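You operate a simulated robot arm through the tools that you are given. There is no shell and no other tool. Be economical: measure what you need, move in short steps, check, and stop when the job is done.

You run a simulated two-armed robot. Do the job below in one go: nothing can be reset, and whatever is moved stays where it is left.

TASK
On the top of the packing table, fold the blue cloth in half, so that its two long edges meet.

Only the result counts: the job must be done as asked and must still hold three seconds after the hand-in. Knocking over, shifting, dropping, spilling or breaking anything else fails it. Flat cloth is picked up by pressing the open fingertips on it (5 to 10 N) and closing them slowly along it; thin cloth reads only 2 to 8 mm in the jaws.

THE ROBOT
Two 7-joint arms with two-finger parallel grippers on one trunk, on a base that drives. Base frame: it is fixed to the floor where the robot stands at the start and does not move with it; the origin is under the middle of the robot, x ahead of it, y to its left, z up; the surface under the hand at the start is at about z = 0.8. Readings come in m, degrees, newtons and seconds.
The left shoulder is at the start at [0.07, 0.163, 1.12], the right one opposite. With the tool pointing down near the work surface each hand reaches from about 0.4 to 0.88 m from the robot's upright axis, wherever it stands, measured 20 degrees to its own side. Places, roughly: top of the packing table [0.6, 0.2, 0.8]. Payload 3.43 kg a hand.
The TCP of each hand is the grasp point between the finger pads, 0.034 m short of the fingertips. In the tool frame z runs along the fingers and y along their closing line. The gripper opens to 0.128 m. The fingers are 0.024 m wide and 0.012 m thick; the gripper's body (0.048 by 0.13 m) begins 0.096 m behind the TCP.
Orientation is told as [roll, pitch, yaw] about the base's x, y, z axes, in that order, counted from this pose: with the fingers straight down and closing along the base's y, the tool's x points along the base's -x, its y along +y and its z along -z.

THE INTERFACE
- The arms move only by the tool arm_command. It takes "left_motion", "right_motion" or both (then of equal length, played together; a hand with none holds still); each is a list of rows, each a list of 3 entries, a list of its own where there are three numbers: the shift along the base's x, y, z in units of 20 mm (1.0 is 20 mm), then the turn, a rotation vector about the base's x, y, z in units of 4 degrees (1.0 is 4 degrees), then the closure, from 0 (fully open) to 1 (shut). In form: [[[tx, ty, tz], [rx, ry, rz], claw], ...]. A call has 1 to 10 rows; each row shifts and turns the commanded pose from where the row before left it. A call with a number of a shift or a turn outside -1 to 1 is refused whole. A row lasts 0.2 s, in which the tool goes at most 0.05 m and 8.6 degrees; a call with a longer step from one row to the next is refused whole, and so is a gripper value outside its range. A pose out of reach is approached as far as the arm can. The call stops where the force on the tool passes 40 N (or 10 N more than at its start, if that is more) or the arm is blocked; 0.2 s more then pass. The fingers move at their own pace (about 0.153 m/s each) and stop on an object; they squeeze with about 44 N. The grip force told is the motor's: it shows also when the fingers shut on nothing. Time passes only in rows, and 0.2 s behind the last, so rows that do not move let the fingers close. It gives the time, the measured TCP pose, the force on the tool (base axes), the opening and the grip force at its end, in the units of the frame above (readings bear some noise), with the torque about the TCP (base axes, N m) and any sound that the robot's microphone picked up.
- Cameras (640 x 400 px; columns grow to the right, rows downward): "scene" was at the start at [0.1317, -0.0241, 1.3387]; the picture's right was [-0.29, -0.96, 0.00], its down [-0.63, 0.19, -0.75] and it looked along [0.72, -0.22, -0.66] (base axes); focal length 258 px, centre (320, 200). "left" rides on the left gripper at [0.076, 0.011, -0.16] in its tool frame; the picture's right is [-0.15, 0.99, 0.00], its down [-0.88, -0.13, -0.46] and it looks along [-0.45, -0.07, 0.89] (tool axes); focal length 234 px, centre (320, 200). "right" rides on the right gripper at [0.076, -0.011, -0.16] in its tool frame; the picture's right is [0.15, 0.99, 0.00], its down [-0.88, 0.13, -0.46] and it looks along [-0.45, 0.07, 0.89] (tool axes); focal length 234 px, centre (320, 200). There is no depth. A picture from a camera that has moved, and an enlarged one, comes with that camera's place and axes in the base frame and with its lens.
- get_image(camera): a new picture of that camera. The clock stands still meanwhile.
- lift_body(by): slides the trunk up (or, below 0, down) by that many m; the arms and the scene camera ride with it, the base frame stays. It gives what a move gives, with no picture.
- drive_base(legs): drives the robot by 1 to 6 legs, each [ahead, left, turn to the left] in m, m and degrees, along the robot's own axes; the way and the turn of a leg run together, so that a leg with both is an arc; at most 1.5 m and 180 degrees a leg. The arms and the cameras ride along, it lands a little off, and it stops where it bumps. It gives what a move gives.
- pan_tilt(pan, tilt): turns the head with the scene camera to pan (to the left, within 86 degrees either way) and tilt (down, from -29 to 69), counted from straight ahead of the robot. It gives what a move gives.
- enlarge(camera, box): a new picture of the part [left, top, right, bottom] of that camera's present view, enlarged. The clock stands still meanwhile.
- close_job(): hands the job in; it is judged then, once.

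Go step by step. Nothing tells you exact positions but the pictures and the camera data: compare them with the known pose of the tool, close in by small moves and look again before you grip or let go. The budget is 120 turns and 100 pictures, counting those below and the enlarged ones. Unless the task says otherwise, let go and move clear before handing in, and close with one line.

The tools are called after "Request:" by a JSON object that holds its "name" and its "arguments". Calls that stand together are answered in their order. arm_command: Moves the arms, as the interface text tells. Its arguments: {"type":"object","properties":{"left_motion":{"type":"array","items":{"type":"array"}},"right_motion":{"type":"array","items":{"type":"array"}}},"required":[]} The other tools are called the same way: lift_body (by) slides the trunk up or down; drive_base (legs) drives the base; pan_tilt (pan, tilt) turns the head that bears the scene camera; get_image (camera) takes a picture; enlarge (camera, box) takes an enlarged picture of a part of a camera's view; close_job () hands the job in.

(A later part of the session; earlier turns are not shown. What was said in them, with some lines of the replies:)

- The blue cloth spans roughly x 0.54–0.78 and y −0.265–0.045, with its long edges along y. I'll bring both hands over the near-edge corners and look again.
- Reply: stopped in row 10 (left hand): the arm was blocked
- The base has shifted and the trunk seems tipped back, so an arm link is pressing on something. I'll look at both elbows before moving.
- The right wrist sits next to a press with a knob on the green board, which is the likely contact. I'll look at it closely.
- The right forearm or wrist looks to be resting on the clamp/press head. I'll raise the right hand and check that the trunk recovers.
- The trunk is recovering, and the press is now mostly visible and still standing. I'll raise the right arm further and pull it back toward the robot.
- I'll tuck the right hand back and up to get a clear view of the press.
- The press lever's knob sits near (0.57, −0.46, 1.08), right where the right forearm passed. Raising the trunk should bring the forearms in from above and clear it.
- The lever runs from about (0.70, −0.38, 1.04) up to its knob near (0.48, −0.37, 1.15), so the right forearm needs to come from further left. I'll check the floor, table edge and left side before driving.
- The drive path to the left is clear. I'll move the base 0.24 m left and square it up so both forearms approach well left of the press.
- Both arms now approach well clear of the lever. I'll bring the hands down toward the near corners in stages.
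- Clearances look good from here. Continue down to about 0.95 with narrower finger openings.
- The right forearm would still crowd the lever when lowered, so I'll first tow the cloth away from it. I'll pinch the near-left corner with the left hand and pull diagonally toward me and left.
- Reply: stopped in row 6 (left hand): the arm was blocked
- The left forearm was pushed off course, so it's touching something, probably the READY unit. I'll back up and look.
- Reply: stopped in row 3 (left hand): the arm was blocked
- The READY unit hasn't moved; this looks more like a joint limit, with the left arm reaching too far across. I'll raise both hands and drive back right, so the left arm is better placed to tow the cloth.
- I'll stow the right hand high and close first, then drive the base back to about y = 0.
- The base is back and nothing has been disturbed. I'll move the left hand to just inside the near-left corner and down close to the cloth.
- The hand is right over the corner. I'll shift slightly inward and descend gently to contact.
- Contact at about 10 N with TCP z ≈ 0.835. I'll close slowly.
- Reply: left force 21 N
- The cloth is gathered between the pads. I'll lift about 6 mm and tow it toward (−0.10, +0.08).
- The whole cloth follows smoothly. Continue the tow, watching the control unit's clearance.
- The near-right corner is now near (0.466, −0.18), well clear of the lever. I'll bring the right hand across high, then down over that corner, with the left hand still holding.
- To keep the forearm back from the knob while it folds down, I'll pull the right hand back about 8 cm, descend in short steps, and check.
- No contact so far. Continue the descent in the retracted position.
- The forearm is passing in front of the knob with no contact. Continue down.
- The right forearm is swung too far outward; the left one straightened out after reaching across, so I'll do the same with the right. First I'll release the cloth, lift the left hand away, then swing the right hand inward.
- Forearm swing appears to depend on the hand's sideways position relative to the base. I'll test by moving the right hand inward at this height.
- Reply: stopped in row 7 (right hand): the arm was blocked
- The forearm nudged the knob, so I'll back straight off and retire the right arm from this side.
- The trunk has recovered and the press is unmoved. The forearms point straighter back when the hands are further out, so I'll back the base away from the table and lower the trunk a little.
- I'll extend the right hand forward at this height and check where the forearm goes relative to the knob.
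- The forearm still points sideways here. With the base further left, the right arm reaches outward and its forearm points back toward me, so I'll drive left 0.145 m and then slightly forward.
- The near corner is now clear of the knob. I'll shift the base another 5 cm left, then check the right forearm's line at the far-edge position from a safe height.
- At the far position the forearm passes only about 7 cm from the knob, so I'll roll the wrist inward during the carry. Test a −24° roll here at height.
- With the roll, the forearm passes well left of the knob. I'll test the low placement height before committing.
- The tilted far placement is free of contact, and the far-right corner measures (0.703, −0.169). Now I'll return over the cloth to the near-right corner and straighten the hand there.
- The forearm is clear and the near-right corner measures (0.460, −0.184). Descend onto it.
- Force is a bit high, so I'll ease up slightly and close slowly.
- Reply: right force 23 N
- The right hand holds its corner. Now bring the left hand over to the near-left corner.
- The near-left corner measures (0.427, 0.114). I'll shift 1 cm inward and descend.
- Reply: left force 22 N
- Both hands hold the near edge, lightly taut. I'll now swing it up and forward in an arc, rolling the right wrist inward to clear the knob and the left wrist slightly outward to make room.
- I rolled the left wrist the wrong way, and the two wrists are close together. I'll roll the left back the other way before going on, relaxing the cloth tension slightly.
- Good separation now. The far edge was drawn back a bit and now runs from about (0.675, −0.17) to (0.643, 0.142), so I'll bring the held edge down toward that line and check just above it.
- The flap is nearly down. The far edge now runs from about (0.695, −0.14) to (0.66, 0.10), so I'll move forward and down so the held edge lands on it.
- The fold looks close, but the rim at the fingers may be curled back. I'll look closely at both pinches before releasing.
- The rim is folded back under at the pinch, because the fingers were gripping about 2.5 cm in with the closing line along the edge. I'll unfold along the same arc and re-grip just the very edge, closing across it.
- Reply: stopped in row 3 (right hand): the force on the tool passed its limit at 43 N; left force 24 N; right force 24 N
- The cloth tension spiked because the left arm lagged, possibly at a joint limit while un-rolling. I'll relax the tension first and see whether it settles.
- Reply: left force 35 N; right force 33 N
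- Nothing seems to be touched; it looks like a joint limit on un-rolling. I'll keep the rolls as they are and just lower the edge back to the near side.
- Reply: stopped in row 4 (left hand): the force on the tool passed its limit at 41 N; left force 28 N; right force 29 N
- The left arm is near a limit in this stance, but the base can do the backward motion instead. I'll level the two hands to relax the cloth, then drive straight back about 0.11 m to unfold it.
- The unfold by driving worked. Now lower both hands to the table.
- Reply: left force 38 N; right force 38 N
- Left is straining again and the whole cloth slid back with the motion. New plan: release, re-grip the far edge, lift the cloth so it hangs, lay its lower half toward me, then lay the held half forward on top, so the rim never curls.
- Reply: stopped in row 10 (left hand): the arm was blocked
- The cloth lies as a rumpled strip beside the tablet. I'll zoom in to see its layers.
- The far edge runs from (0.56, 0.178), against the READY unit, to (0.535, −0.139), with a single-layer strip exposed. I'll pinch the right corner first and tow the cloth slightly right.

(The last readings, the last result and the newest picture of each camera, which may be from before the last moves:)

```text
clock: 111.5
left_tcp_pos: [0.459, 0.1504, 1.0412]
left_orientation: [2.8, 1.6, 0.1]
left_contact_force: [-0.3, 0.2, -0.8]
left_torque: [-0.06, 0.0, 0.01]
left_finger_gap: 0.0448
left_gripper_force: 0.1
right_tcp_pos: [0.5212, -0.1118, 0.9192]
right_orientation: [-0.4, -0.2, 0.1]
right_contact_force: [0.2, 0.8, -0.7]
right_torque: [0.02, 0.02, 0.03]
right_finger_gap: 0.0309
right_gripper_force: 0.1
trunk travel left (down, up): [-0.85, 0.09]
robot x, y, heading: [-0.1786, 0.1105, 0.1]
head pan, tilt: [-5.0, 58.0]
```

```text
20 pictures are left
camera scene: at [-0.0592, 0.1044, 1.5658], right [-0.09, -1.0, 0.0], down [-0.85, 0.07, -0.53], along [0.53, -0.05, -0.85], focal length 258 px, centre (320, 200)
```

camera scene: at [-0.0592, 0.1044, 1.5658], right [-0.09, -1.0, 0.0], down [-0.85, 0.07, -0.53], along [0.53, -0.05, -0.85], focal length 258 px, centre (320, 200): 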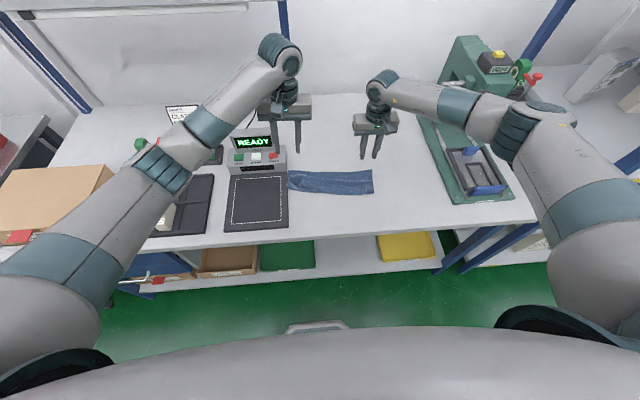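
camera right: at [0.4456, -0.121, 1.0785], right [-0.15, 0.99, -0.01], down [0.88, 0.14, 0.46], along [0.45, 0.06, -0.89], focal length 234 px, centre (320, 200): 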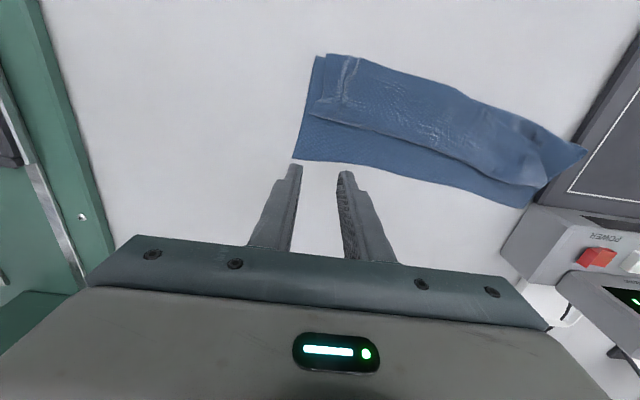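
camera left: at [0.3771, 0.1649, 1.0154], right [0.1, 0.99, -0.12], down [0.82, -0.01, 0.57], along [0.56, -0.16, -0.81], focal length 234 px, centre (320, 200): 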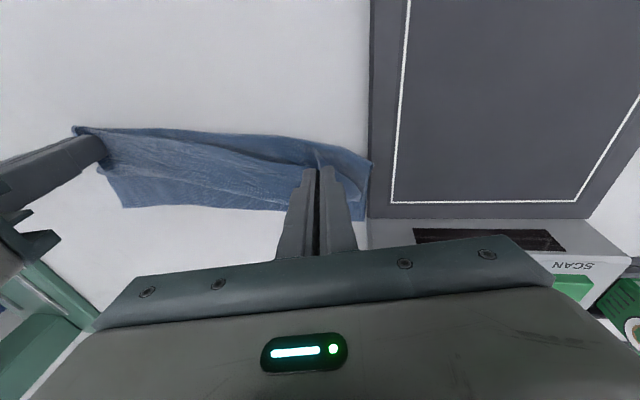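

The strip is about 4–5 cm wide here and the forearm is well clear of the press. Descend and pinch.

Request:
{"name": "arm_command", "arguments": {"right_motion": [[[-0.25, 0, -1], [0.1, 0, 0], 0.76], [[0, 0, -1], [0, 0, 0], 0.76], [[0, 0, -1], [0, 0, 0], 0.76], [[0, 0, -0.9], [0, 0, 0], 0.76], [[0, 0, -0.25], [0, 0, 0], 0.76], [[0, 0, -0.08], [0, 0, 0], 0.76]]}}

```text
clock: 112.9
left_tcp_pos: [0.4579, 0.1512, 1.0417]
left_orientation: [2.7, 1.4, 0.1]
left_contact_force: [0.6, 0.2, 0.1]
left_torque: [0.05, -0.03, 0.02]
left_finger_gap: 0.045
left_gripper_force: 0.0
right_tcp_pos: [0.5158, -0.1096, 0.8352]
right_orientation: [0.1, -0.1, 0.2]
right_contact_force: [-0.2, 0.0, 3.5]
right_torque: [-0.04, 0.03, 0.01]
right_finger_gap: 0.0305
right_gripper_force: 0.0
trunk travel left (down, up): [-0.85, 0.09]
robot x, y, heading: [-0.1814, 0.1132, 0.1]
head pan, tilt: [-5.0, 58.0]
```

Light contact. I'll press slightly more, close slowly, then tow right by 5 cm and slightly forward.

Request:
{"name": "arm_command", "arguments": {"right_motion": [[[0, 0, -0.04], [0, 0, 0], 0.78], [[0, 0, 0], [0, 0, 0], 0.81], [[0, 0, 0], [0, 0, 0], 0.84], [[0, 0, 0], [0, 0, 0], 0.88], [[0, 0, 0], [0, 0, 0], 0.92], [[0, 0, 0], [0, 0, 0], 0.96], [[0, 0, 0], [0, 0, 0], 1], [[0, 0, 0], [0, 0, 0], 1]]}}

Request:
{"name": "arm_command", "arguments": {"right_motion": [[[0, 0, 0.4], [0, 0, 0], 1], [[0, -0.5, 0], [0, 0, 0], 1], [[0, -0.5, 0], [0, 0, 0], 1], [[0, -0.5, 0], [0, 0, 0], 1], [[0, -0.5, 0], [0, 0, 0], 1], [[0, -0.5, 0], [0, 0, 0], 1]]}}

Request:
{"name": "enlarge", "arguments": {"camera": "scene", "box": [265, 145, 395, 215]}}

```text
clock: 114.7
left_tcp_pos: [0.4583, 0.1522, 1.0411]
left_orientation: [2.7, 1.4, 0.0]
left_contact_force: [0.1, -0.6, -0.9]
left_torque: [-0.02, 0.01, 0.02]
left_finger_gap: 0.0449
left_gripper_force: 0.1
right_tcp_pos: [0.5165, -0.11, 0.835]
right_orientation: [-0.1, -0.2, 0.1]
right_contact_force: [1.2, -0.7, 11.8]
right_torque: [-0.03, 0.09, -0.01]
right_finger_gap: 0.0024
right_gripper_force: 36.7
trunk travel left (down, up): [-0.85, 0.09]
robot x, y, heading: [-0.178, 0.1117, -0.1]
head pan, tilt: [-5.0, 58.0]
```

```text
clock: 116.1
left_tcp_pos: [0.4598, 0.1516, 1.0398]
left_orientation: [2.7, 1.5, 0.1]
left_contact_force: [0.2, -0.6, 0.6]
left_torque: [0.03, -0.02, 0.0]
left_finger_gap: 0.0448
left_gripper_force: 0.1
right_tcp_pos: [0.5147, -0.1618, 0.8433]
right_orientation: [-0.1, -0.1, 0.2]
right_contact_force: [0.2, 0.0, 0.0]
right_torque: [-0.02, 0.02, 0.0]
right_finger_gap: 0.0023
right_gripper_force: 36.4
trunk travel left (down, up): [-0.85, 0.09]
robot x, y, heading: [-0.181, 0.1117, -0.1]
head pan, tilt: [-5.0, 58.0]
```

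```text
4.92 times, centred on (330, 180) of scene
camera zoom: at [-0.0592, 0.1043, 1.5657], right [-0.09, -1.0, 0.0], down [-0.85, 0.07, -0.53], along [0.53, -0.04, -0.85], focal length 1268 px, centre (271, 298)
```

zoom: 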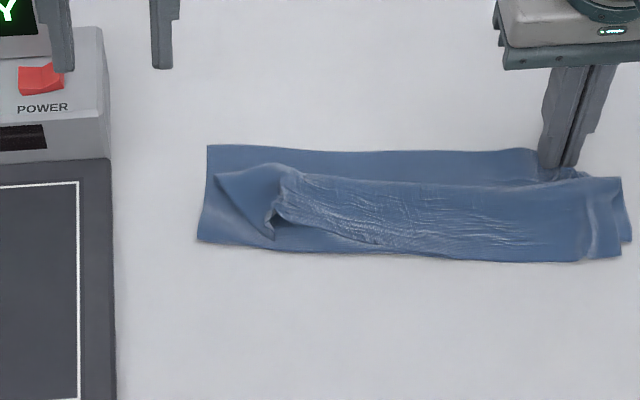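

The cloth towed cleanly, and the far-left corner is now about (0.561, 0.106), free of the READY unit. Bring the left hand over it.

Request:
{"name": "arm_command", "arguments": {"left_motion": [[[0.6, -0.5, -0.5], [-0.17, -0.1, 0], 0.76], [[0.6, -0.5, -0.5], [-0.17, -0.1, 0], 0.76], [[0.6, -0.5, -0.6], [-0.17, -0.1, 0], 0.76], [[0.6, -0.5, -0.8], [-0.17, -0.08, 0], 0.76], [[0.6, -0.5, -0.8], [0, 0, 0], 0.76], [[0.6, -0.5, -0.8], [0, 0, 0], 0.76], [[0.6, -0.5, -0.8], [0, 0, 0], 0.76], [[0.4, -0.4, -1], [0, 0, 0], 0.76], [[0, 0, -0.5], [0, 0, 0], 0.76]]}}

Request:
{"name": "get_image", "arguments": {"camera": "left"}}

```text
clock: 118.1
left_tcp_pos: [0.5519, 0.0721, 0.9155]
left_orientation: [0.1, 0.1, 0.1]
left_contact_force: [-0.7, 0.0, -0.1]
left_torque: [-0.03, 0.02, 0.02]
left_finger_gap: 0.0307
left_gripper_force: 0.1
right_tcp_pos: [0.5159, -0.1604, 0.8436]
right_orientation: [0.0, -0.1, 0.2]
right_contact_force: [0.2, -0.4, -0.2]
right_torque: [0.01, -0.03, 0.01]
right_finger_gap: 0.002
right_gripper_force: 36.7
trunk travel left (down, up): [-0.85, 0.09]
robot x, y, heading: [-0.1811, 0.1074, 0.3]
head pan, tilt: [-5.0, 58.0]
```

```text
18 pictures are left
camera left: at [0.4759, 0.0846, 1.0739], right [0.15, 0.99, 0.0], down [0.88, -0.13, 0.46], along [0.45, -0.07, -0.89], focal length 234 px, centre (320, 200)
```

left: 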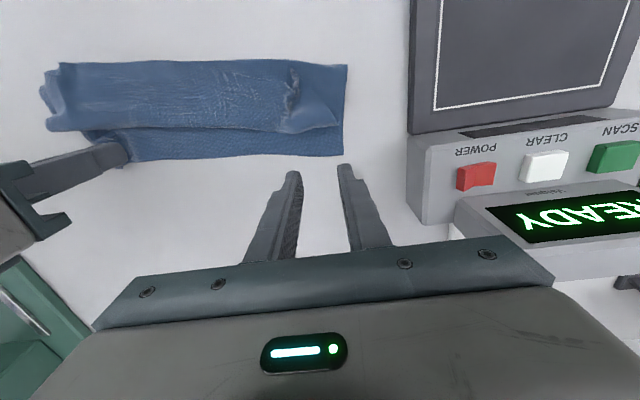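

The exposed strip there spans x ≈ 0.525–0.551. I'll shift back 12 mm and descend.

Request:
{"name": "arm_command", "arguments": {"left_motion": [[[-0.6, -0.15, -1], [0, 0, 0], 0.76], [[0, 0, -1], [0, 0, 0], 0.76], [[0, 0, -1], [0, 0, 0], 0.76], [[0, 0, -0.8], [0, 0, 0], 0.76], [[0, 0, -0.2], [0, 0, 0], 0.76], [[0, 0, -0.08], [0, 0, 0], 0.76]]}}

```text
clock: 119.5
left_tcp_pos: [0.5404, 0.0688, 0.8349]
left_orientation: [0.1, -0.2, 0.2]
left_contact_force: [-0.6, 1.1, 9.4]
left_torque: [0.08, 0.02, 0.0]
left_finger_gap: 0.0308
left_gripper_force: 0.2
right_tcp_pos: [0.516, -0.1604, 0.8438]
right_orientation: [-0.1, -0.2, 0.2]
right_contact_force: [0.4, -0.3, -0.5]
right_torque: [-0.05, -0.01, -0.01]
right_finger_gap: 0.0019
right_gripper_force: 36.9
trunk travel left (down, up): [-0.85, 0.09]
robot x, y, heading: [-0.1776, 0.1096, 0.1]
head pan, tilt: [-5.0, 58.0]
```

Request:
{"name": "arm_command", "arguments": {"left_motion": [[[0, 0, 0], [0, 0, 0], 0.78], [[0, 0, 0], [0, 0, 0], 0.81], [[0, 0, 0], [0, 0, 0], 0.84], [[0, 0, 0], [0, 0, 0], 0.88], [[0, 0, 0], [0, 0, 0], 0.92], [[0, 0, 0], [0, 0, 0], 0.96], [[0, 0, 0], [0, 0, 0], 1], [[0, 0, 0], [0, 0, 0], 1]], "right_motion": [[[0, 0, 0], [0, 0, 0], 1], [[0, 0, 0], [0, 0, 0], 1], [[0, 0.1, 0], [0, 0, 0], 1], [[0, 0.1, 0], [0, 0, 0], 1], [[0, 0.1, 0], [0, 0, 0], 1], [[0, 0, 0], [0, 0, 0], 1], [[0, 0, 0], [0, 0, 0], 1], [[0, 0, 0], [0, 0, 0], 1]]}}

Request:
{"name": "arm_command", "arguments": {"left_motion": [[[0, 0, 0.9], [0, 0, 0], 1], [[0, 0, 0.9], [0, 0, 0], 1], [[0, 0, 0.9], [0, 0, 0], 1], [[0, 0, 0.9], [0, 0, 0], 1], [[0, 0, 0.9], [0, 0, 0], 1], [[0, 0, 0.9], [0, 0, 0], 1]], "right_motion": [[[0, 0, 0.5], [0, 0, 0], 1], [[0, 0, 0.9], [0, 0, 0], 1], [[0, 0, 0.9], [0, 0, 0], 1], [[0, 0, 0.9], [0, 0, 0], 1], [[0, 0, 0.9], [0, 0, 0], 1], [[0, 0, 0.9], [0, 0, 0], 1]]}}

Request:
{"name": "get_image", "arguments": {"camera": "scene"}}

```text
clock: 121.3
left_tcp_pos: [0.5388, 0.0694, 0.8344]
left_orientation: [0.0, 0.0, 0.1]
left_contact_force: [-0.9, 1.2, 16.5]
left_torque: [0.1, -0.04, 0.0]
left_finger_gap: 0.0019
left_gripper_force: 36.7
right_tcp_pos: [0.5152, -0.1552, 0.8443]
right_orientation: [0.0, -0.3, 0.1]
right_contact_force: [0.3, 0.7, -0.8]
right_torque: [-0.02, 0.03, -0.02]
right_finger_gap: 0.0018
right_gripper_force: 36.7
trunk travel left (down, up): [-0.85, 0.09]
robot x, y, heading: [-0.1781, 0.1092, 0.2]
head pan, tilt: [-5.0, 58.0]
```

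```text
clock: 122.7
left_tcp_pos: [0.5403, 0.0703, 0.9412]
left_orientation: [0.2, 0.0, 0.1]
left_contact_force: [0.1, 0.3, 0.1]
left_torque: [0.01, 0.0, 0.01]
left_finger_gap: 0.0017
left_gripper_force: 36.7
right_tcp_pos: [0.5172, -0.1554, 0.9427]
right_orientation: [0.0, -0.1, 0.1]
right_contact_force: [0.2, 0.4, 0.2]
right_torque: [0.0, -0.03, 0.02]
right_finger_gap: 0.0021
right_gripper_force: 37.2
trunk travel left (down, up): [-0.85, 0.09]
robot x, y, heading: [-0.1798, 0.1092, 0.2]
head pan, tilt: [-5.0, 58.0]
```

```text
17 pictures are left
camera scene: at [-0.0595, 0.1045, 1.5657], right [-0.09, -1.0, 0.0], down [-0.84, 0.07, -0.53], along [0.53, -0.05, -0.85], focal length 258 px, centre (320, 200)
```

scene: 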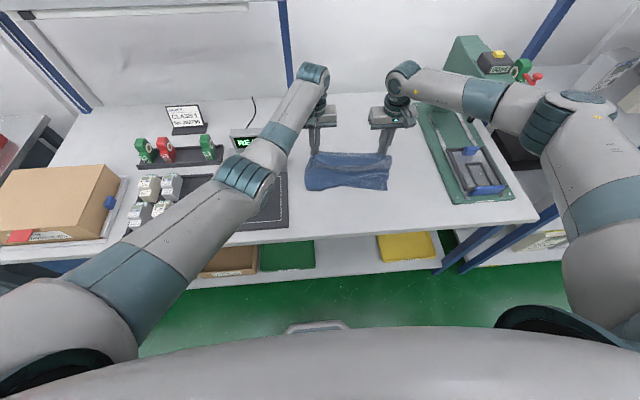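

Both hold and the cloth is rising. Lift further until it hangs free.

Request:
{"name": "arm_command", "arguments": {"left_motion": [[[0, 0, 1], [0, 0, 0], 1], [[0, 0, 1], [0, 0, 0], 1], [[0, 0, 1], [0, 0, 0], 1], [[0, 0, 1], [0, 0, 0], 1], [[0, 0, 1], [0, 0, 0], 1], [[0, 0, 1], [0, 0, 0], 1], [[0, 0, 1], [0, 0, 0], 1], [[0, 0, 1], [0, 0, 0], 1], [[0, 0, 0], [0, 0, 0], 1], [[0, 0, 0], [0, 0, 0], 1]], "right_motion": [[[0, 0, 1], [0, 0, 0], 1], [[0, 0, 1], [0, 0, 0], 1], [[0, 0, 1], [0, 0, 0], 1], [[0, 0, 1], [0, 0, 0], 1], [[0, 0, 1], [0, 0, 0], 1], [[0, 0, 1], [0, 0, 0], 1], [[0, 0, 1], [0, 0, 0], 1], [[0, 0, 1], [0, 0, 0], 1], [[0, 0, 0], [0, 0, 0], 1], [[0, 0, 0], [0, 0, 0], 1]]}}

Request:
{"name": "get_image", "arguments": {"camera": "scene"}}

```text
clock: 124.9
left_tcp_pos: [0.5412, 0.0701, 1.1009]
left_orientation: [0.0, 0.0, 0.2]
left_contact_force: [-0.2, 0.5, -0.2]
left_torque: [-0.02, 0.01, 0.0]
left_finger_gap: 0.0018
left_gripper_force: 36.6
right_tcp_pos: [0.5158, -0.1549, 1.1014]
right_orientation: [0.0, -0.1, 0.2]
right_contact_force: [-0.5, -0.3, -0.3]
right_torque: [-0.02, -0.01, 0.02]
right_finger_gap: 0.002
right_gripper_force: 36.6
trunk travel left (down, up): [-0.85, 0.09]
robot x, y, heading: [-0.1807, 0.1078, 0.3]
head pan, tilt: [-5.0, 58.0]
```

```text
16 pictures are left
camera scene: at [-0.059, 0.1049, 1.5657], right [-0.09, -1.0, 0.0], down [-0.85, 0.07, -0.53], along [0.53, -0.05, -0.85], focal length 258 px, centre (320, 200)
```

scene: 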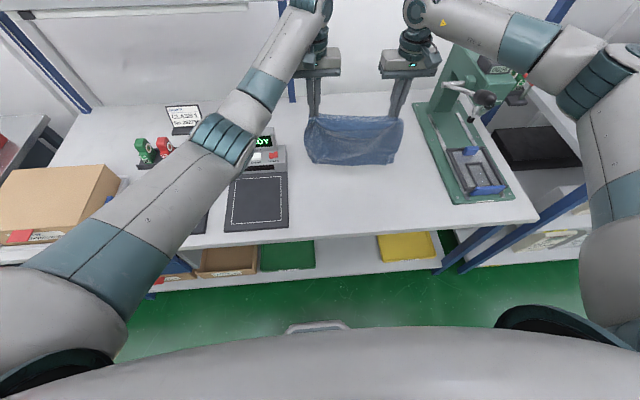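

The cloth hangs freely. I'll spread the hands to take up slack and look closer.

Request:
{"name": "arm_command", "arguments": {"left_motion": [[[0, 0.2, 0], [0, 0, 0], 1], [[0, 0.1, 0], [0, 0, 0], 1], [[0, 0, 0], [0, 0, 0], 1]], "right_motion": [[[0, -0.2, 0], [0, 0, 0], 1], [[0, -0.1, 0], [0, 0, 0], 1], [[0, 0, 0], [0, 0, 0], 1]]}}

Request:
{"name": "enlarge", "arguments": {"camera": "scene", "box": [290, 80, 420, 180]}}

```text
clock: 125.7
left_tcp_pos: [0.539, 0.0748, 1.1003]
left_orientation: [0.0, 0.0, 0.0]
left_contact_force: [-0.6, -8.3, -0.1]
left_torque: [-0.3, 0.0, 0.03]
left_finger_gap: 0.0019
left_gripper_force: 37.0
right_tcp_pos: [0.5154, -0.1611, 1.1005]
right_orientation: [0.1, -0.1, 0.3]
right_contact_force: [0.8, 9.4, -0.1]
right_torque: [0.33, -0.06, -0.01]
right_finger_gap: 0.0021
right_gripper_force: 36.6
trunk travel left (down, up): [-0.85, 0.09]
robot x, y, heading: [-0.1783, 0.1105, 0.1]
head pan, tilt: [-5.0, 58.0]
```

```text
4.00 times, centred on (355, 130) of scene
camera zoom: at [-0.0593, 0.1044, 1.5658], right [-0.09, -1.0, 0.0], down [-0.85, 0.07, -0.53], along [0.53, -0.05, -0.85], focal length 1030 px, centre (180, 480)
```

zoom: 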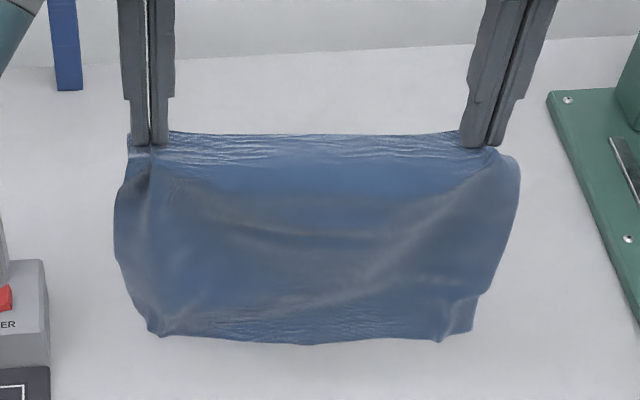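

It hangs cleanly with the other long edge at the bottom. Now I'll lower while moving toward me so the lower half lies down trailing forward.

Request:
{"name": "arm_command", "arguments": {"left_motion": [[[-0.4, -0.1, -0.9], [0, 0, 0], 1], [[-0.5, 0, -0.9], [0, 0, 0], 1], [[-0.7, 0, -0.8], [0, 0, 0], 1], [[-0.7, 0, -0.8], [0, 0, 0], 1], [[-0.75, 0, -0.75], [0, 0, 0], 1], [[-0.75, 0, -0.75], [0, 0, 0], 1], [[-0.75, 0, -0.75], [0, 0, 0], 1], [[-0.75, 0, -0.75], [0, 0, 0], 1]], "right_motion": [[[-0.4, 0.1, -0.9], [0, 0, 0], 1], [[-0.5, 0, -0.9], [0, 0, 0], 1], [[-0.7, 0, -0.8], [0, 0, 0], 1], [[-0.7, 0, -0.8], [0, 0, 0], 1], [[-0.75, 0, -0.75], [0, 0, 0], 1], [[-0.75, 0, -0.75], [0, 0, 0], 1], [[-0.75, 0, -0.75], [0, 0, 0], 1], [[-0.75, 0, -0.75], [0, 0, 0], 1]]}}

Request:
{"name": "get_image", "arguments": {"camera": "scene"}}

Request:
{"name": "get_image", "arguments": {"camera": "left"}}

```text
clock: 127.5
left_tcp_pos: [0.433, 0.0742, 0.9717]
left_orientation: [0.0, -0.1, 0.1]
left_contact_force: [-0.3, -5.3, -0.5]
left_torque: [-0.15, 0.0, 0.05]
left_finger_gap: 0.0022
left_gripper_force: 36.8
right_tcp_pos: [0.4094, -0.1576, 0.9748]
right_orientation: [0.2, -0.2, 0.3]
right_contact_force: [0.1, 5.2, 0.1]
right_torque: [0.21, 0.0, 0.0]
right_finger_gap: 0.002
right_gripper_force: 36.8
trunk travel left (down, up): [-0.85, 0.09]
robot x, y, heading: [-0.1799, 0.1084, 0.2]
head pan, tilt: [-5.0, 58.0]
```

```text
14 pictures are left
camera scene: at [-0.0601, 0.1045, 1.5659], right [-0.09, -1.0, 0.0], down [-0.84, 0.07, -0.53], along [0.53, -0.05, -0.85], focal length 258 px, centre (320, 200)
```

scene: 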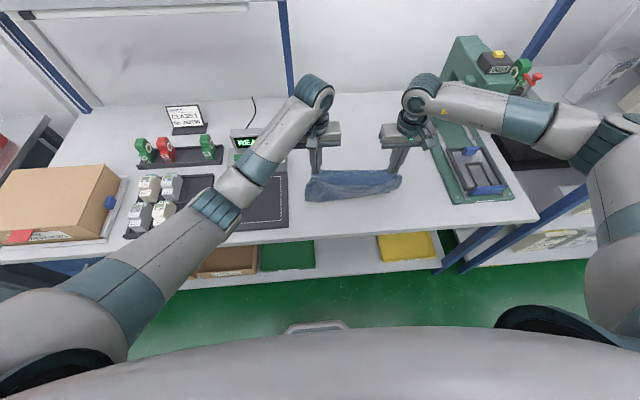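

```text
13 pictures are left
camera left: at [0.3558, 0.0862, 1.1315], right [0.14, 0.99, 0.0], down [0.88, -0.13, 0.46], along [0.45, -0.07, -0.89], focal length 234 px, centre (320, 200)
```

left: 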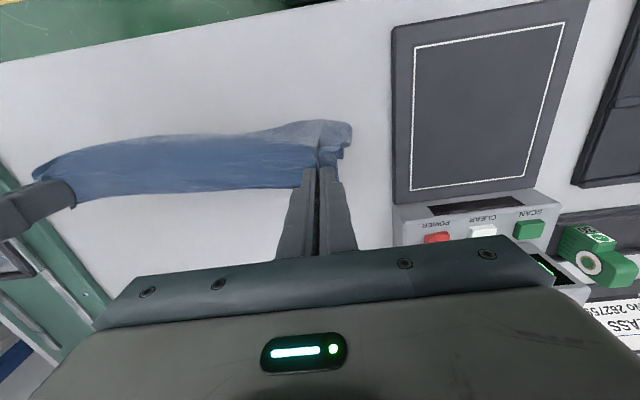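

The lower half is on the table with its edge trailing forward at roughly x ≈ 0.49, and the cloth bulges toward me as intended. A little more back and down, then check the edge line.

Request:
{"name": "arm_command", "arguments": {"left_motion": [[[-0.8, 0, -0.6], [0, 0, 0], 1], [[-0.8, 0, -0.7], [0, 0, 0], 1], [[-0.3, 0, -0.4], [0, 0, 0], 1], [[0, 0, 0], [0, 0, 0], 1]], "right_motion": [[[-0.8, 0, -0.6], [0, 0, 0], 1], [[-0.8, 0, -0.7], [0, 0, 0], 1], [[-0.3, 0, -0.4], [0, 0, 0], 1], [[0, 0, 0], [0, 0, 0], 1]]}}

Request:
{"name": "get_image", "arguments": {"camera": "left"}}

Request:
{"name": "enlarge", "arguments": {"camera": "scene", "box": [285, 130, 425, 230]}}

```text
clock: 128.5
left_tcp_pos: [0.3951, 0.072, 0.9375]
left_orientation: [0.0, 0.0, 0.0]
left_contact_force: [-1.6, -4.6, -0.8]
left_torque: [-0.18, 0.01, 0.01]
left_finger_gap: 0.0021
left_gripper_force: 36.9
right_tcp_pos: [0.3715, -0.1587, 0.9409]
right_orientation: [0.1, -0.1, 0.2]
right_contact_force: [0.4, 4.8, -0.8]
right_torque: [0.18, -0.03, 0.02]
right_finger_gap: 0.0023
right_gripper_force: 36.1
trunk travel left (down, up): [-0.85, 0.09]
robot x, y, heading: [-0.1805, 0.1156, -0.1]
head pan, tilt: [-5.0, 58.0]
```

```text
12 pictures are left
camera left: at [0.3189, 0.0853, 1.0963], right [0.14, 0.99, 0.0], down [0.88, -0.13, 0.46], along [0.45, -0.07, -0.89], focal length 234 px, centre (320, 200)
```

left: 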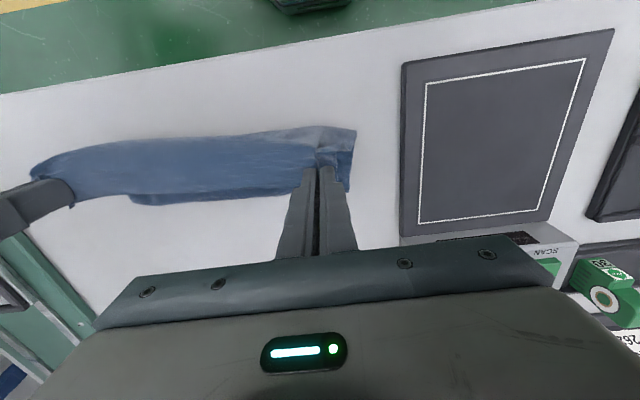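

```text
4.00 times, centred on (355, 180) of scene
camera zoom: at [-0.0594, 0.1044, 1.5658], right [-0.09, -1.0, 0.0], down [-0.84, 0.07, -0.53], along [0.53, -0.05, -0.85], focal length 1030 px, centre (180, 280)
```

zoom: 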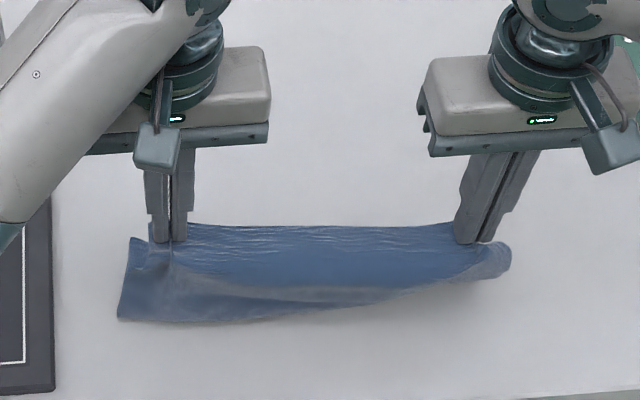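

The trailing edge runs from about (0.431, −0.204) to (0.462, 0.105). I'll lower a bit more so the loop forms behind, then sweep the held edge forward over it.

Request:
{"name": "arm_command", "arguments": {"left_motion": [[[-0.6, 0, -0.9], [0, 0, 0], 1], [[-0.4, 0, -0.9], [0, 0, 0], 1], [[0.4, 0, -0.4], [0, 0, 0], 1], [[0.8, 0, -0.2], [0, 0, 0], 1], [[0.8, 0, -0.2], [0, 0, 0], 1], [[0.8, 0, -0.2], [0, 0, 0], 1]], "right_motion": [[[-0.6, 0, -0.9], [0, 0, 0], 1], [[-0.4, 0, -0.9], [0, 0, 0], 1], [[0.4, 0, -0.4], [0, 0, 0], 1], [[0.8, 0, -0.2], [0, 0, 0], 1], [[0.8, 0, -0.2], [0, 0, 0], 1], [[0.8, 0, -0.2], [0, 0, 0], 1]]}}

Request:
{"name": "get_image", "arguments": {"camera": "left"}}

Request:
{"name": "get_image", "arguments": {"camera": "right"}}

```text
clock: 129.9
left_tcp_pos: [0.4337, 0.0739, 0.8808]
left_orientation: [0.0, 0.1, 0.0]
left_contact_force: [0.0, -5.1, -0.9]
left_torque: [-0.17, 0.04, 0.06]
left_finger_gap: 0.0017
left_gripper_force: 37.0
right_tcp_pos: [0.4076, -0.1594, 0.882]
right_orientation: [0.0, -0.1, 0.2]
right_contact_force: [1.1, 6.0, -0.2]
right_torque: [0.19, 0.0, 0.01]
right_finger_gap: 0.0022
right_gripper_force: 37.1
trunk travel left (down, up): [-0.85, 0.09]
robot x, y, heading: [-0.1752, 0.1116, 0.2]
head pan, tilt: [-5.0, 58.0]
```

```text
10 pictures are left
camera left: at [0.3569, 0.0856, 1.0408], right [0.14, 0.99, 0.0], down [0.88, -0.13, 0.45], along [0.45, -0.07, -0.89], focal length 234 px, centre (320, 200)
```

left: 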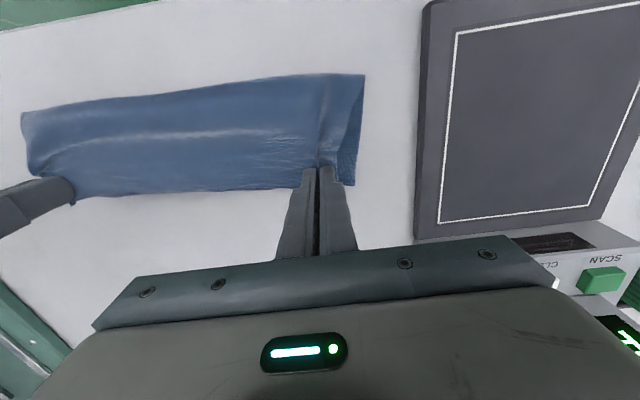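

```text
9 pictures are left
camera right: at [0.3325, -0.1702, 1.0424], right [-0.15, 0.99, 0.0], down [0.88, 0.13, 0.46], along [0.45, 0.07, -0.89], focal length 234 px, centre (320, 200)
```

right: 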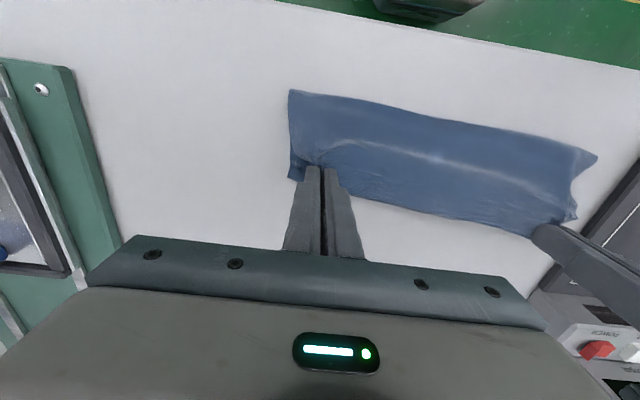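

This is shaping up well. The bottom edge runs (0.433, −0.188) to (0.465, 0.103), and the held corners line up in y. I'll move about 15 mm forward while lowering to the table.

Request:
{"name": "arm_command", "arguments": {"left_motion": [[[0.2, 0, -0.5], [0, 0, 0], 1], [[0.2, 0, -0.5], [0, 0, 0], 1], [[0.2, 0, -0.5], [0, 0, 0], 1], [[0.2, -0.1, -0.4], [0, 0, 0], 1], [[0, 0, 0], [0, 0, 0], 1]], "right_motion": [[[0.2, 0, -0.5], [0, 0, 0], 1], [[0.2, 0, -0.5], [0, 0, 0], 1], [[0.2, 0, -0.5], [0, 0, 0], 1], [[0.15, 0.1, -0.45], [0, 0, 0], 1], [[0, 0, 0], [0, 0, 0], 1]]}}

Request:
{"name": "enlarge", "arguments": {"camera": "left", "box": [0, 40, 400, 260]}}

Request:
{"name": "enlarge", "arguments": {"camera": "right", "box": [240, 40, 640, 260]}}

```text
clock: 131.1
left_tcp_pos: [0.4464, 0.0729, 0.8452]
left_orientation: [0.0, 0.1, 0.1]
left_contact_force: [0.0, -2.2, 0.0]
left_torque: [-0.03, -0.01, 0.05]
left_finger_gap: 0.002
left_gripper_force: 36.8
right_tcp_pos: [0.4217, -0.1582, 0.8435]
right_orientation: [0.0, -0.1, 0.2]
right_contact_force: [0.8, 2.0, -0.3]
right_torque: [0.09, 0.0, 0.02]
right_finger_gap: 0.002
right_gripper_force: 36.9
trunk travel left (down, up): [-0.85, 0.09]
robot x, y, heading: [-0.1807, 0.1076, 0.0]
head pan, tilt: [-5.0, 58.0]
```

```text
1.60 times, centred on (200, 150) of left
camera zoom: at [0.371, 0.084, 1.0045], right [0.14, 0.99, 0.0], down [0.88, -0.13, 0.46], along [0.45, -0.06, -0.89], focal length 375 px, centre (512, 280)
```

zoom: 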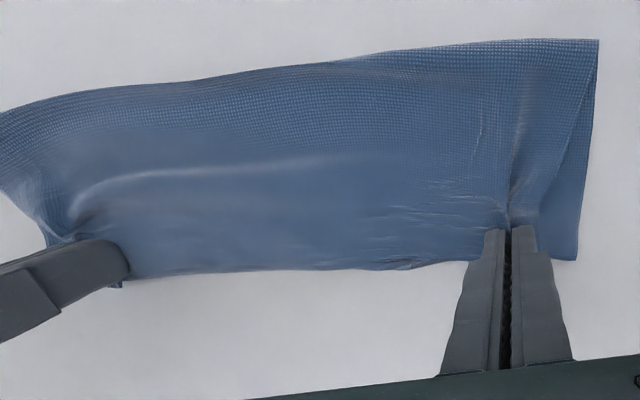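

```text
1.60 times, centred on (440, 150) of right
camera zoom: at [0.3466, -0.1683, 1.0032], right [-0.15, 0.99, 0.0], down [0.88, 0.13, 0.46], along [0.45, 0.07, -0.89], focal length 375 px, centre (128, 280)
```

zoom: 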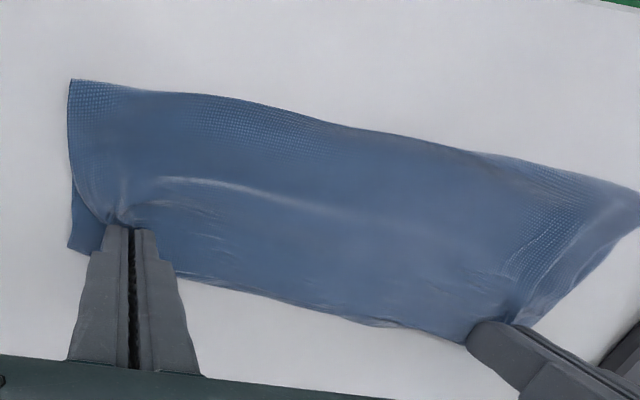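

The corners agree within a few millimetres. I'll nudge the left 4 mm forward, lower the last few millimetres, open, and rise straight up.

Request:
{"name": "arm_command", "arguments": {"left_motion": [[[0.2, 0, -0.3], [0, 0, 0], 1], [[0, 0, 0], [0, 0, 0], 1], [[0, 0, 0], [0, 0, 0.0], 0.9], [[0, 0, 0], [0, 0, 0], 0.8], [[0, 0, 0], [0, 0, 0], 0.72], [[0, 0, 0.2], [0, 0, 0], 0.72], [[0, 0, 0.6], [0, 0, 0], 0.72], [[0, 0, 1], [0, 0, 0], 0.72], [[0, 0, 1], [0, 0, 0], 0.72], [[0, 0, 1], [0, 0, 0], 0.72]], "right_motion": [[[0.05, 0, -0.25], [0, 0, 0], 1], [[0, 0, 0], [0, 0, 0], 1], [[0, 0, 0], [0, 0, 0], 0.9], [[0, 0, 0], [0, 0, 0], 0.8], [[0, 0, 0], [0, 0, 0], 0.72], [[0, 0, 0.2], [0, 0, 0], 0.72], [[0, 0, 0.6], [0, 0, 0], 0.72], [[0, 0, 1], [0, 0, 0], 0.72], [[0, 0, 1], [0, 0, 0], 0.72], [[0, 0, 1], [0, 0, 0], 0.72]]}}

Request:
{"name": "arm_command", "arguments": {"left_motion": [[[0.5, 0, 1], [0, 0, 0], 0.72], [[0.5, 0, 1], [0, 0, 0], 0.72], [[0.5, 0, 1], [0, 0, 0], 0.72], [[0.5, 0, 1], [0, 0, 0], 0.72], [[0.5, 0, 1], [0, 0, 0], 0.72], [[0.5, 0, 1], [0, 0, 0], 0.72]], "right_motion": [[[0, 0, 1], [0, 0, 0], 0.72], [[0, 0, 1], [0, 0, 0], 0.72], [[0, 0, 1], [0, 0, 0], 0.72], [[0, 0, 1], [0, 0, 0], 0.72], [[0, 0, 1], [0, 0, 0], 0.72], [[0, 0, 1], [0, 0, 0], 0.72]]}}

Request:
{"name": "enlarge", "arguments": {"camera": "scene", "box": [275, 150, 415, 250]}}

```text
clock: 133.3
left_tcp_pos: [0.4505, 0.0717, 0.9161]
left_orientation: [0.0, 0.0, 0.1]
left_contact_force: [-1.0, -0.3, 0.1]
left_torque: [0.02, 0.0, 0.01]
left_finger_gap: 0.0359
left_gripper_force: 0.0
right_tcp_pos: [0.4238, -0.1568, 0.9162]
right_orientation: [-0.1, -0.2, 0.2]
right_contact_force: [0.5, -0.3, 0.4]
right_torque: [0.02, -0.02, -0.04]
right_finger_gap: 0.0359
right_gripper_force: 0.0
trunk travel left (down, up): [-0.85, 0.09]
robot x, y, heading: [-0.1785, 0.1087, 0.1]
head pan, tilt: [-5.0, 58.0]
```

```text
clock: 134.7
left_tcp_pos: [0.5105, 0.0719, 1.0351]
left_orientation: [0.0, -0.1, 0.1]
left_contact_force: [0.4, -0.1, 1.5]
left_torque: [0.02, -0.03, 0.0]
left_finger_gap: 0.0361
left_gripper_force: 0.0
right_tcp_pos: [0.4238, -0.1573, 1.0357]
right_orientation: [-0.1, -0.2, 0.2]
right_contact_force: [0.0, 0.4, 0.9]
right_torque: [-0.01, -0.04, 0.01]
right_finger_gap: 0.0356
right_gripper_force: 0.1
trunk travel left (down, up): [-0.85, 0.09]
robot x, y, heading: [-0.18, 0.1079, -0.1]
head pan, tilt: [-5.0, 58.0]
```

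```text
4.00 times, centred on (345, 200) of scene
camera zoom: at [-0.0594, 0.105, 1.5657], right [-0.09, -1.0, 0.0], down [-0.85, 0.07, -0.53], along [0.53, -0.05, -0.85], focal length 1030 px, centre (220, 200)
```

zoom: 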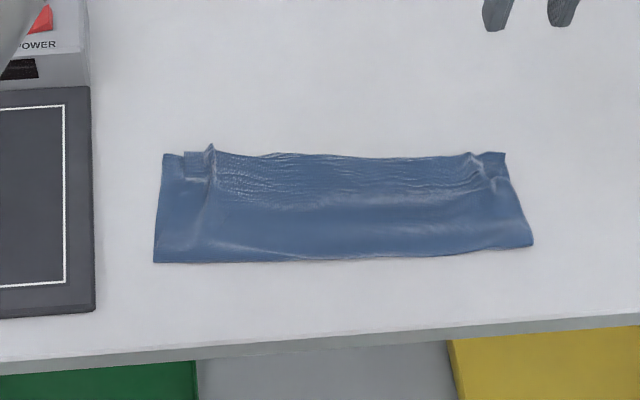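

The fold is good; only small pinch ridges remain near the two corners. I'll flatten them by pressing lightly with nearly closed fingers and spreading them open.

Request:
{"name": "arm_command", "arguments": {"left_motion": [[[-0.8, 0, -1], [0, 0, 0], 0.9], [[-0.8, 0, -1], [0, 0, 0], 0.9], [[-0.8, 0, -1], [0, 0, 0], 0.9], [[-0.7, 0, -1], [0, 0, 0], 0.9], [[0, 0, -1], [0, 0, 0], 0.9], [[0, 0, -1], [0, 0, 0], 0.9], [[0, 0, -1], [0, 0, 0], 0.9], [[0, 0, -1], [0, 0, 0], 0.9], [[0, 0, -1], [0, 0, 0], 0.9]], "right_motion": [[[0, 0, -1], [0, 0, 0], 0.9], [[0, 0, -1], [0, 0, 0], 0.9], [[0, 0, -1], [0, 0, 0], 0.9], [[0, 0, -1], [0, 0, 0], 0.9], [[0, 0, -1], [0, 0, 0], 0.9], [[0, 0, -1], [0, 0, 0], 0.9], [[0, 0, -1], [0, 0, 0], 0.9], [[0, 0, -1], [0, 0, 0], 0.9], [[0, 0, -1], [0, 0, 0], 0.9]]}}

Request:
{"name": "arm_command", "arguments": {"left_motion": [[[0, 0, -0.4], [0, 0, 0], 0.9], [[0, 0, -0.2], [0, 0, 0], 0.9], [[0, 0, -0.1], [0, 0, 0], 0.9]], "right_motion": [[[0, 0, -0.4], [0, 0, 0], 0.9], [[0, 0, -0.2], [0, 0, 0], 0.9], [[0, 0, -0.1], [0, 0, 0], 0.9]]}}

```text
clock: 136.7
left_tcp_pos: [0.4477, 0.0706, 0.855]
left_orientation: [0.0, 0.0, 0.1]
left_contact_force: [-0.3, -0.5, -0.8]
left_torque: [0.0, 0.04, -0.01]
left_finger_gap: 0.0127
left_gripper_force: 0.1
right_tcp_pos: [0.4247, -0.1552, 0.8552]
right_orientation: [0.0, -0.1, 0.3]
right_contact_force: [0.1, -0.1, 0.6]
right_torque: [0.02, -0.02, -0.01]
right_finger_gap: 0.0128
right_gripper_force: 0.1
trunk travel left (down, up): [-0.85, 0.09]
robot x, y, heading: [-0.1805, 0.1109, 0.1]
head pan, tilt: [-5.0, 58.0]
```

```text
clock: 137.5
left_tcp_pos: [0.4498, 0.0704, 0.8431]
left_orientation: [-0.1, 0.0, 0.1]
left_contact_force: [-1.3, -0.4, 0.7]
left_torque: [0.01, -0.01, -0.02]
left_finger_gap: 0.013
left_gripper_force: 0.2
right_tcp_pos: [0.4247, -0.156, 0.8426]
right_orientation: [-0.1, -0.1, 0.2]
right_contact_force: [1.0, -0.3, -0.3]
right_torque: [0.03, -0.01, -0.01]
right_finger_gap: 0.0129
right_gripper_force: 0.0
trunk travel left (down, up): [-0.85, 0.09]
robot x, y, heading: [-0.1755, 0.1096, 0.0]
head pan, tilt: [-5.0, 58.0]
```

Request:
{"name": "arm_command", "arguments": {"left_motion": [[[0, 0, -0.15], [0, 0, 0], 0.9], [[0, 0, -0.12], [0, 0, 0], 0.9]], "right_motion": [[[0, 0, -0.15], [0, 0, 0], 0.9], [[0, 0, -0.12], [0, 0, 0], 0.9]]}}

```text
clock: 138.1
left_tcp_pos: [0.4486, 0.0702, 0.8366]
left_orientation: [0.0, -0.1, 0.1]
left_contact_force: [0.5, 0.1, 1.6]
left_torque: [0.02, -0.02, 0.03]
left_finger_gap: 0.0128
left_gripper_force: 0.2
right_tcp_pos: [0.4241, -0.1569, 0.8364]
right_orientation: [0.0, -0.2, 0.3]
right_contact_force: [0.7, 0.1, 1.2]
right_torque: [0.04, 0.04, 0.02]
right_finger_gap: 0.0129
right_gripper_force: 0.1
trunk travel left (down, up): [-0.85, 0.09]
robot x, y, heading: [-0.1764, 0.1104, -0.1]
head pan, tilt: [-5.0, 58.0]
```

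Light contact on both. Press a touch more and open slowly, then lift.

Request:
{"name": "arm_command", "arguments": {"left_motion": [[[0, 0, -0.04], [0, 0, 0], 0.88], [[0, 0, 0], [0, 0, 0], 0.84], [[0, 0, 0], [0, 0, 0], 0.8], [[0, 0, 0], [0, 0, 0], 0.76], [[0, 0, 0], [0, 0, 0], 0.72], [[0, 0, 0], [0, 0, 0], 0.68], [[0, 0, 0.3], [0, 0, 0], 0.68], [[0, 0, 1], [0, 0, 0], 0.68], [[0, 0, 1], [0, 0, 0], 0.68], [[0.5, 0, 1], [0, 0, 0], 0.68]], "right_motion": [[[0, 0, -0.04], [0, 0, 0], 0.88], [[0, 0, 0], [0, 0, 0], 0.84], [[0, 0, 0], [0, 0, 0], 0.8], [[0, 0, 0], [0, 0, 0], 0.76], [[0, 0, 0], [0, 0, 0], 0.72], [[0, 0, 0], [0, 0, 0], 0.68], [[0, 0, 0.3], [0, 0, 0], 0.68], [[0, 0, 1], [0, 0, 0], 0.68], [[0, 0, 1], [0, 0, 0], 0.68], [[0, 0, 1], [0, 0, 0], 0.68]]}}

Request:
{"name": "arm_command", "arguments": {"left_motion": [[[0.7, 0, 1], [0, 0, 0], 0.68], [[0.7, 0, 1], [0, 0, 0], 0.68], [[0.7, 0, 1], [0, 0, 0], 0.68], [[0.7, 0, 1], [0, 0, 0], 0.68], [[0, 0, 1], [0, 0, 0], 0.68], [[0, 0, 1], [0, 0, 0], 0.68]], "right_motion": [[[0, 0, 1], [0, 0, 0], 0.68], [[0, 0, 1], [0, 0, 0], 0.68], [[0, 0, 1], [0, 0, 0], 0.68], [[0, 0, 1], [0, 0, 0], 0.68], [[0, 0, 1], [0, 0, 0], 0.68], [[0, 0, 1], [0, 0, 0], 0.68]]}}

Request:
{"name": "enlarge", "arguments": {"camera": "scene", "box": [295, 170, 395, 230]}}

```text
clock: 140.3
left_tcp_pos: [0.4609, 0.0697, 0.8999]
left_orientation: [0.0, 0.1, 0.0]
left_contact_force: [-1.5, 0.0, -0.6]
left_torque: [0.04, 0.0, 0.04]
left_finger_gap: 0.0408
left_gripper_force: 0.2
right_tcp_pos: [0.4251, -0.1574, 0.9011]
right_orientation: [0.1, -0.1, 0.1]
right_contact_force: [0.1, 0.0, -0.9]
right_torque: [0.0, 0.01, 0.0]
right_finger_gap: 0.041
right_gripper_force: 0.0
trunk travel left (down, up): [-0.85, 0.09]
robot x, y, heading: [-0.1791, 0.1092, 0.4]
head pan, tilt: [-5.0, 58.0]
```

```text
clock: 141.7
left_tcp_pos: [0.5147, 0.0727, 1.0218]
left_orientation: [0.0, 0.1, 0.2]
left_contact_force: [-0.7, -1.0, 0.2]
left_torque: [-0.01, 0.0, 0.01]
left_finger_gap: 0.0409
left_gripper_force: 0.0
right_tcp_pos: [0.4218, -0.1571, 1.0222]
right_orientation: [0.0, -0.3, 0.2]
right_contact_force: [0.0, 0.3, 0.3]
right_torque: [0.02, 0.0, 0.0]
right_finger_gap: 0.041
right_gripper_force: 0.0
trunk travel left (down, up): [-0.85, 0.09]
robot x, y, heading: [-0.1781, 0.112, 0.3]
head pan, tilt: [-5.0, 58.0]
```

```text
6.40 times, centred on (345, 200) of scene
camera zoom: at [-0.06, 0.1047, 1.5658], right [-0.09, -1.0, 0.0], down [-0.84, 0.07, -0.53], along [0.53, -0.05, -0.85], focal length 1648 px, centre (160, 200)
```

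zoom: 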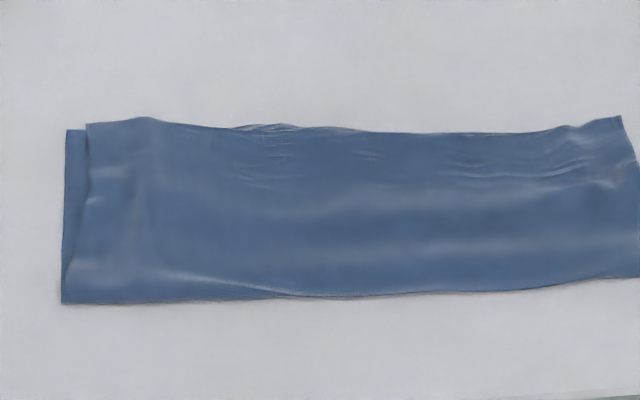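

The ridges are gone: the long edges line up within a few millimetres and the corners within about a centimetre. The cloth lies flat and both hands are open and clear.

Request:
{"name": "get_image", "arguments": {"camera": "scene"}}

```text
4 pictures are left
camera scene: at [-0.06, 0.1047, 1.5658], right [-0.09, -1.0, 0.0], down [-0.84, 0.07, -0.53], along [0.53, -0.05, -0.85], focal length 258 px, centre (320, 200)
```

scene: 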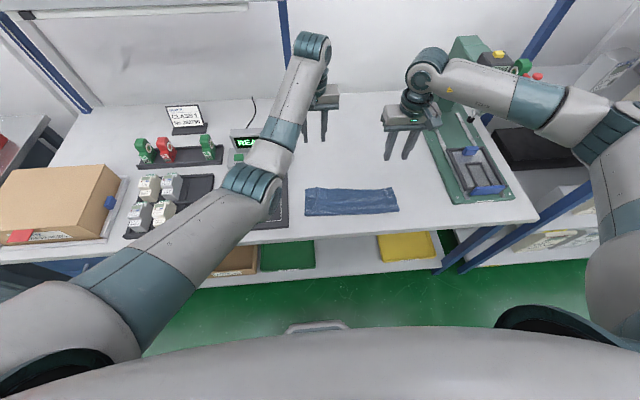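

Everything else on the table looks to be in place and the cloth is folded in half, so I'm handing in.

Request:
{"name": "close_job", "arguments": {}}

```text
The job is handed in.
```

The blue cloth is folded in half on the packing table, its two long edges meeting within a few millimetres and its corners within about 1 cm. It now lies about 10–15 cm closer to me than at the start. My right forearm pressed on the press's lever knob twice along the way; the press showed no movement in the pictures.
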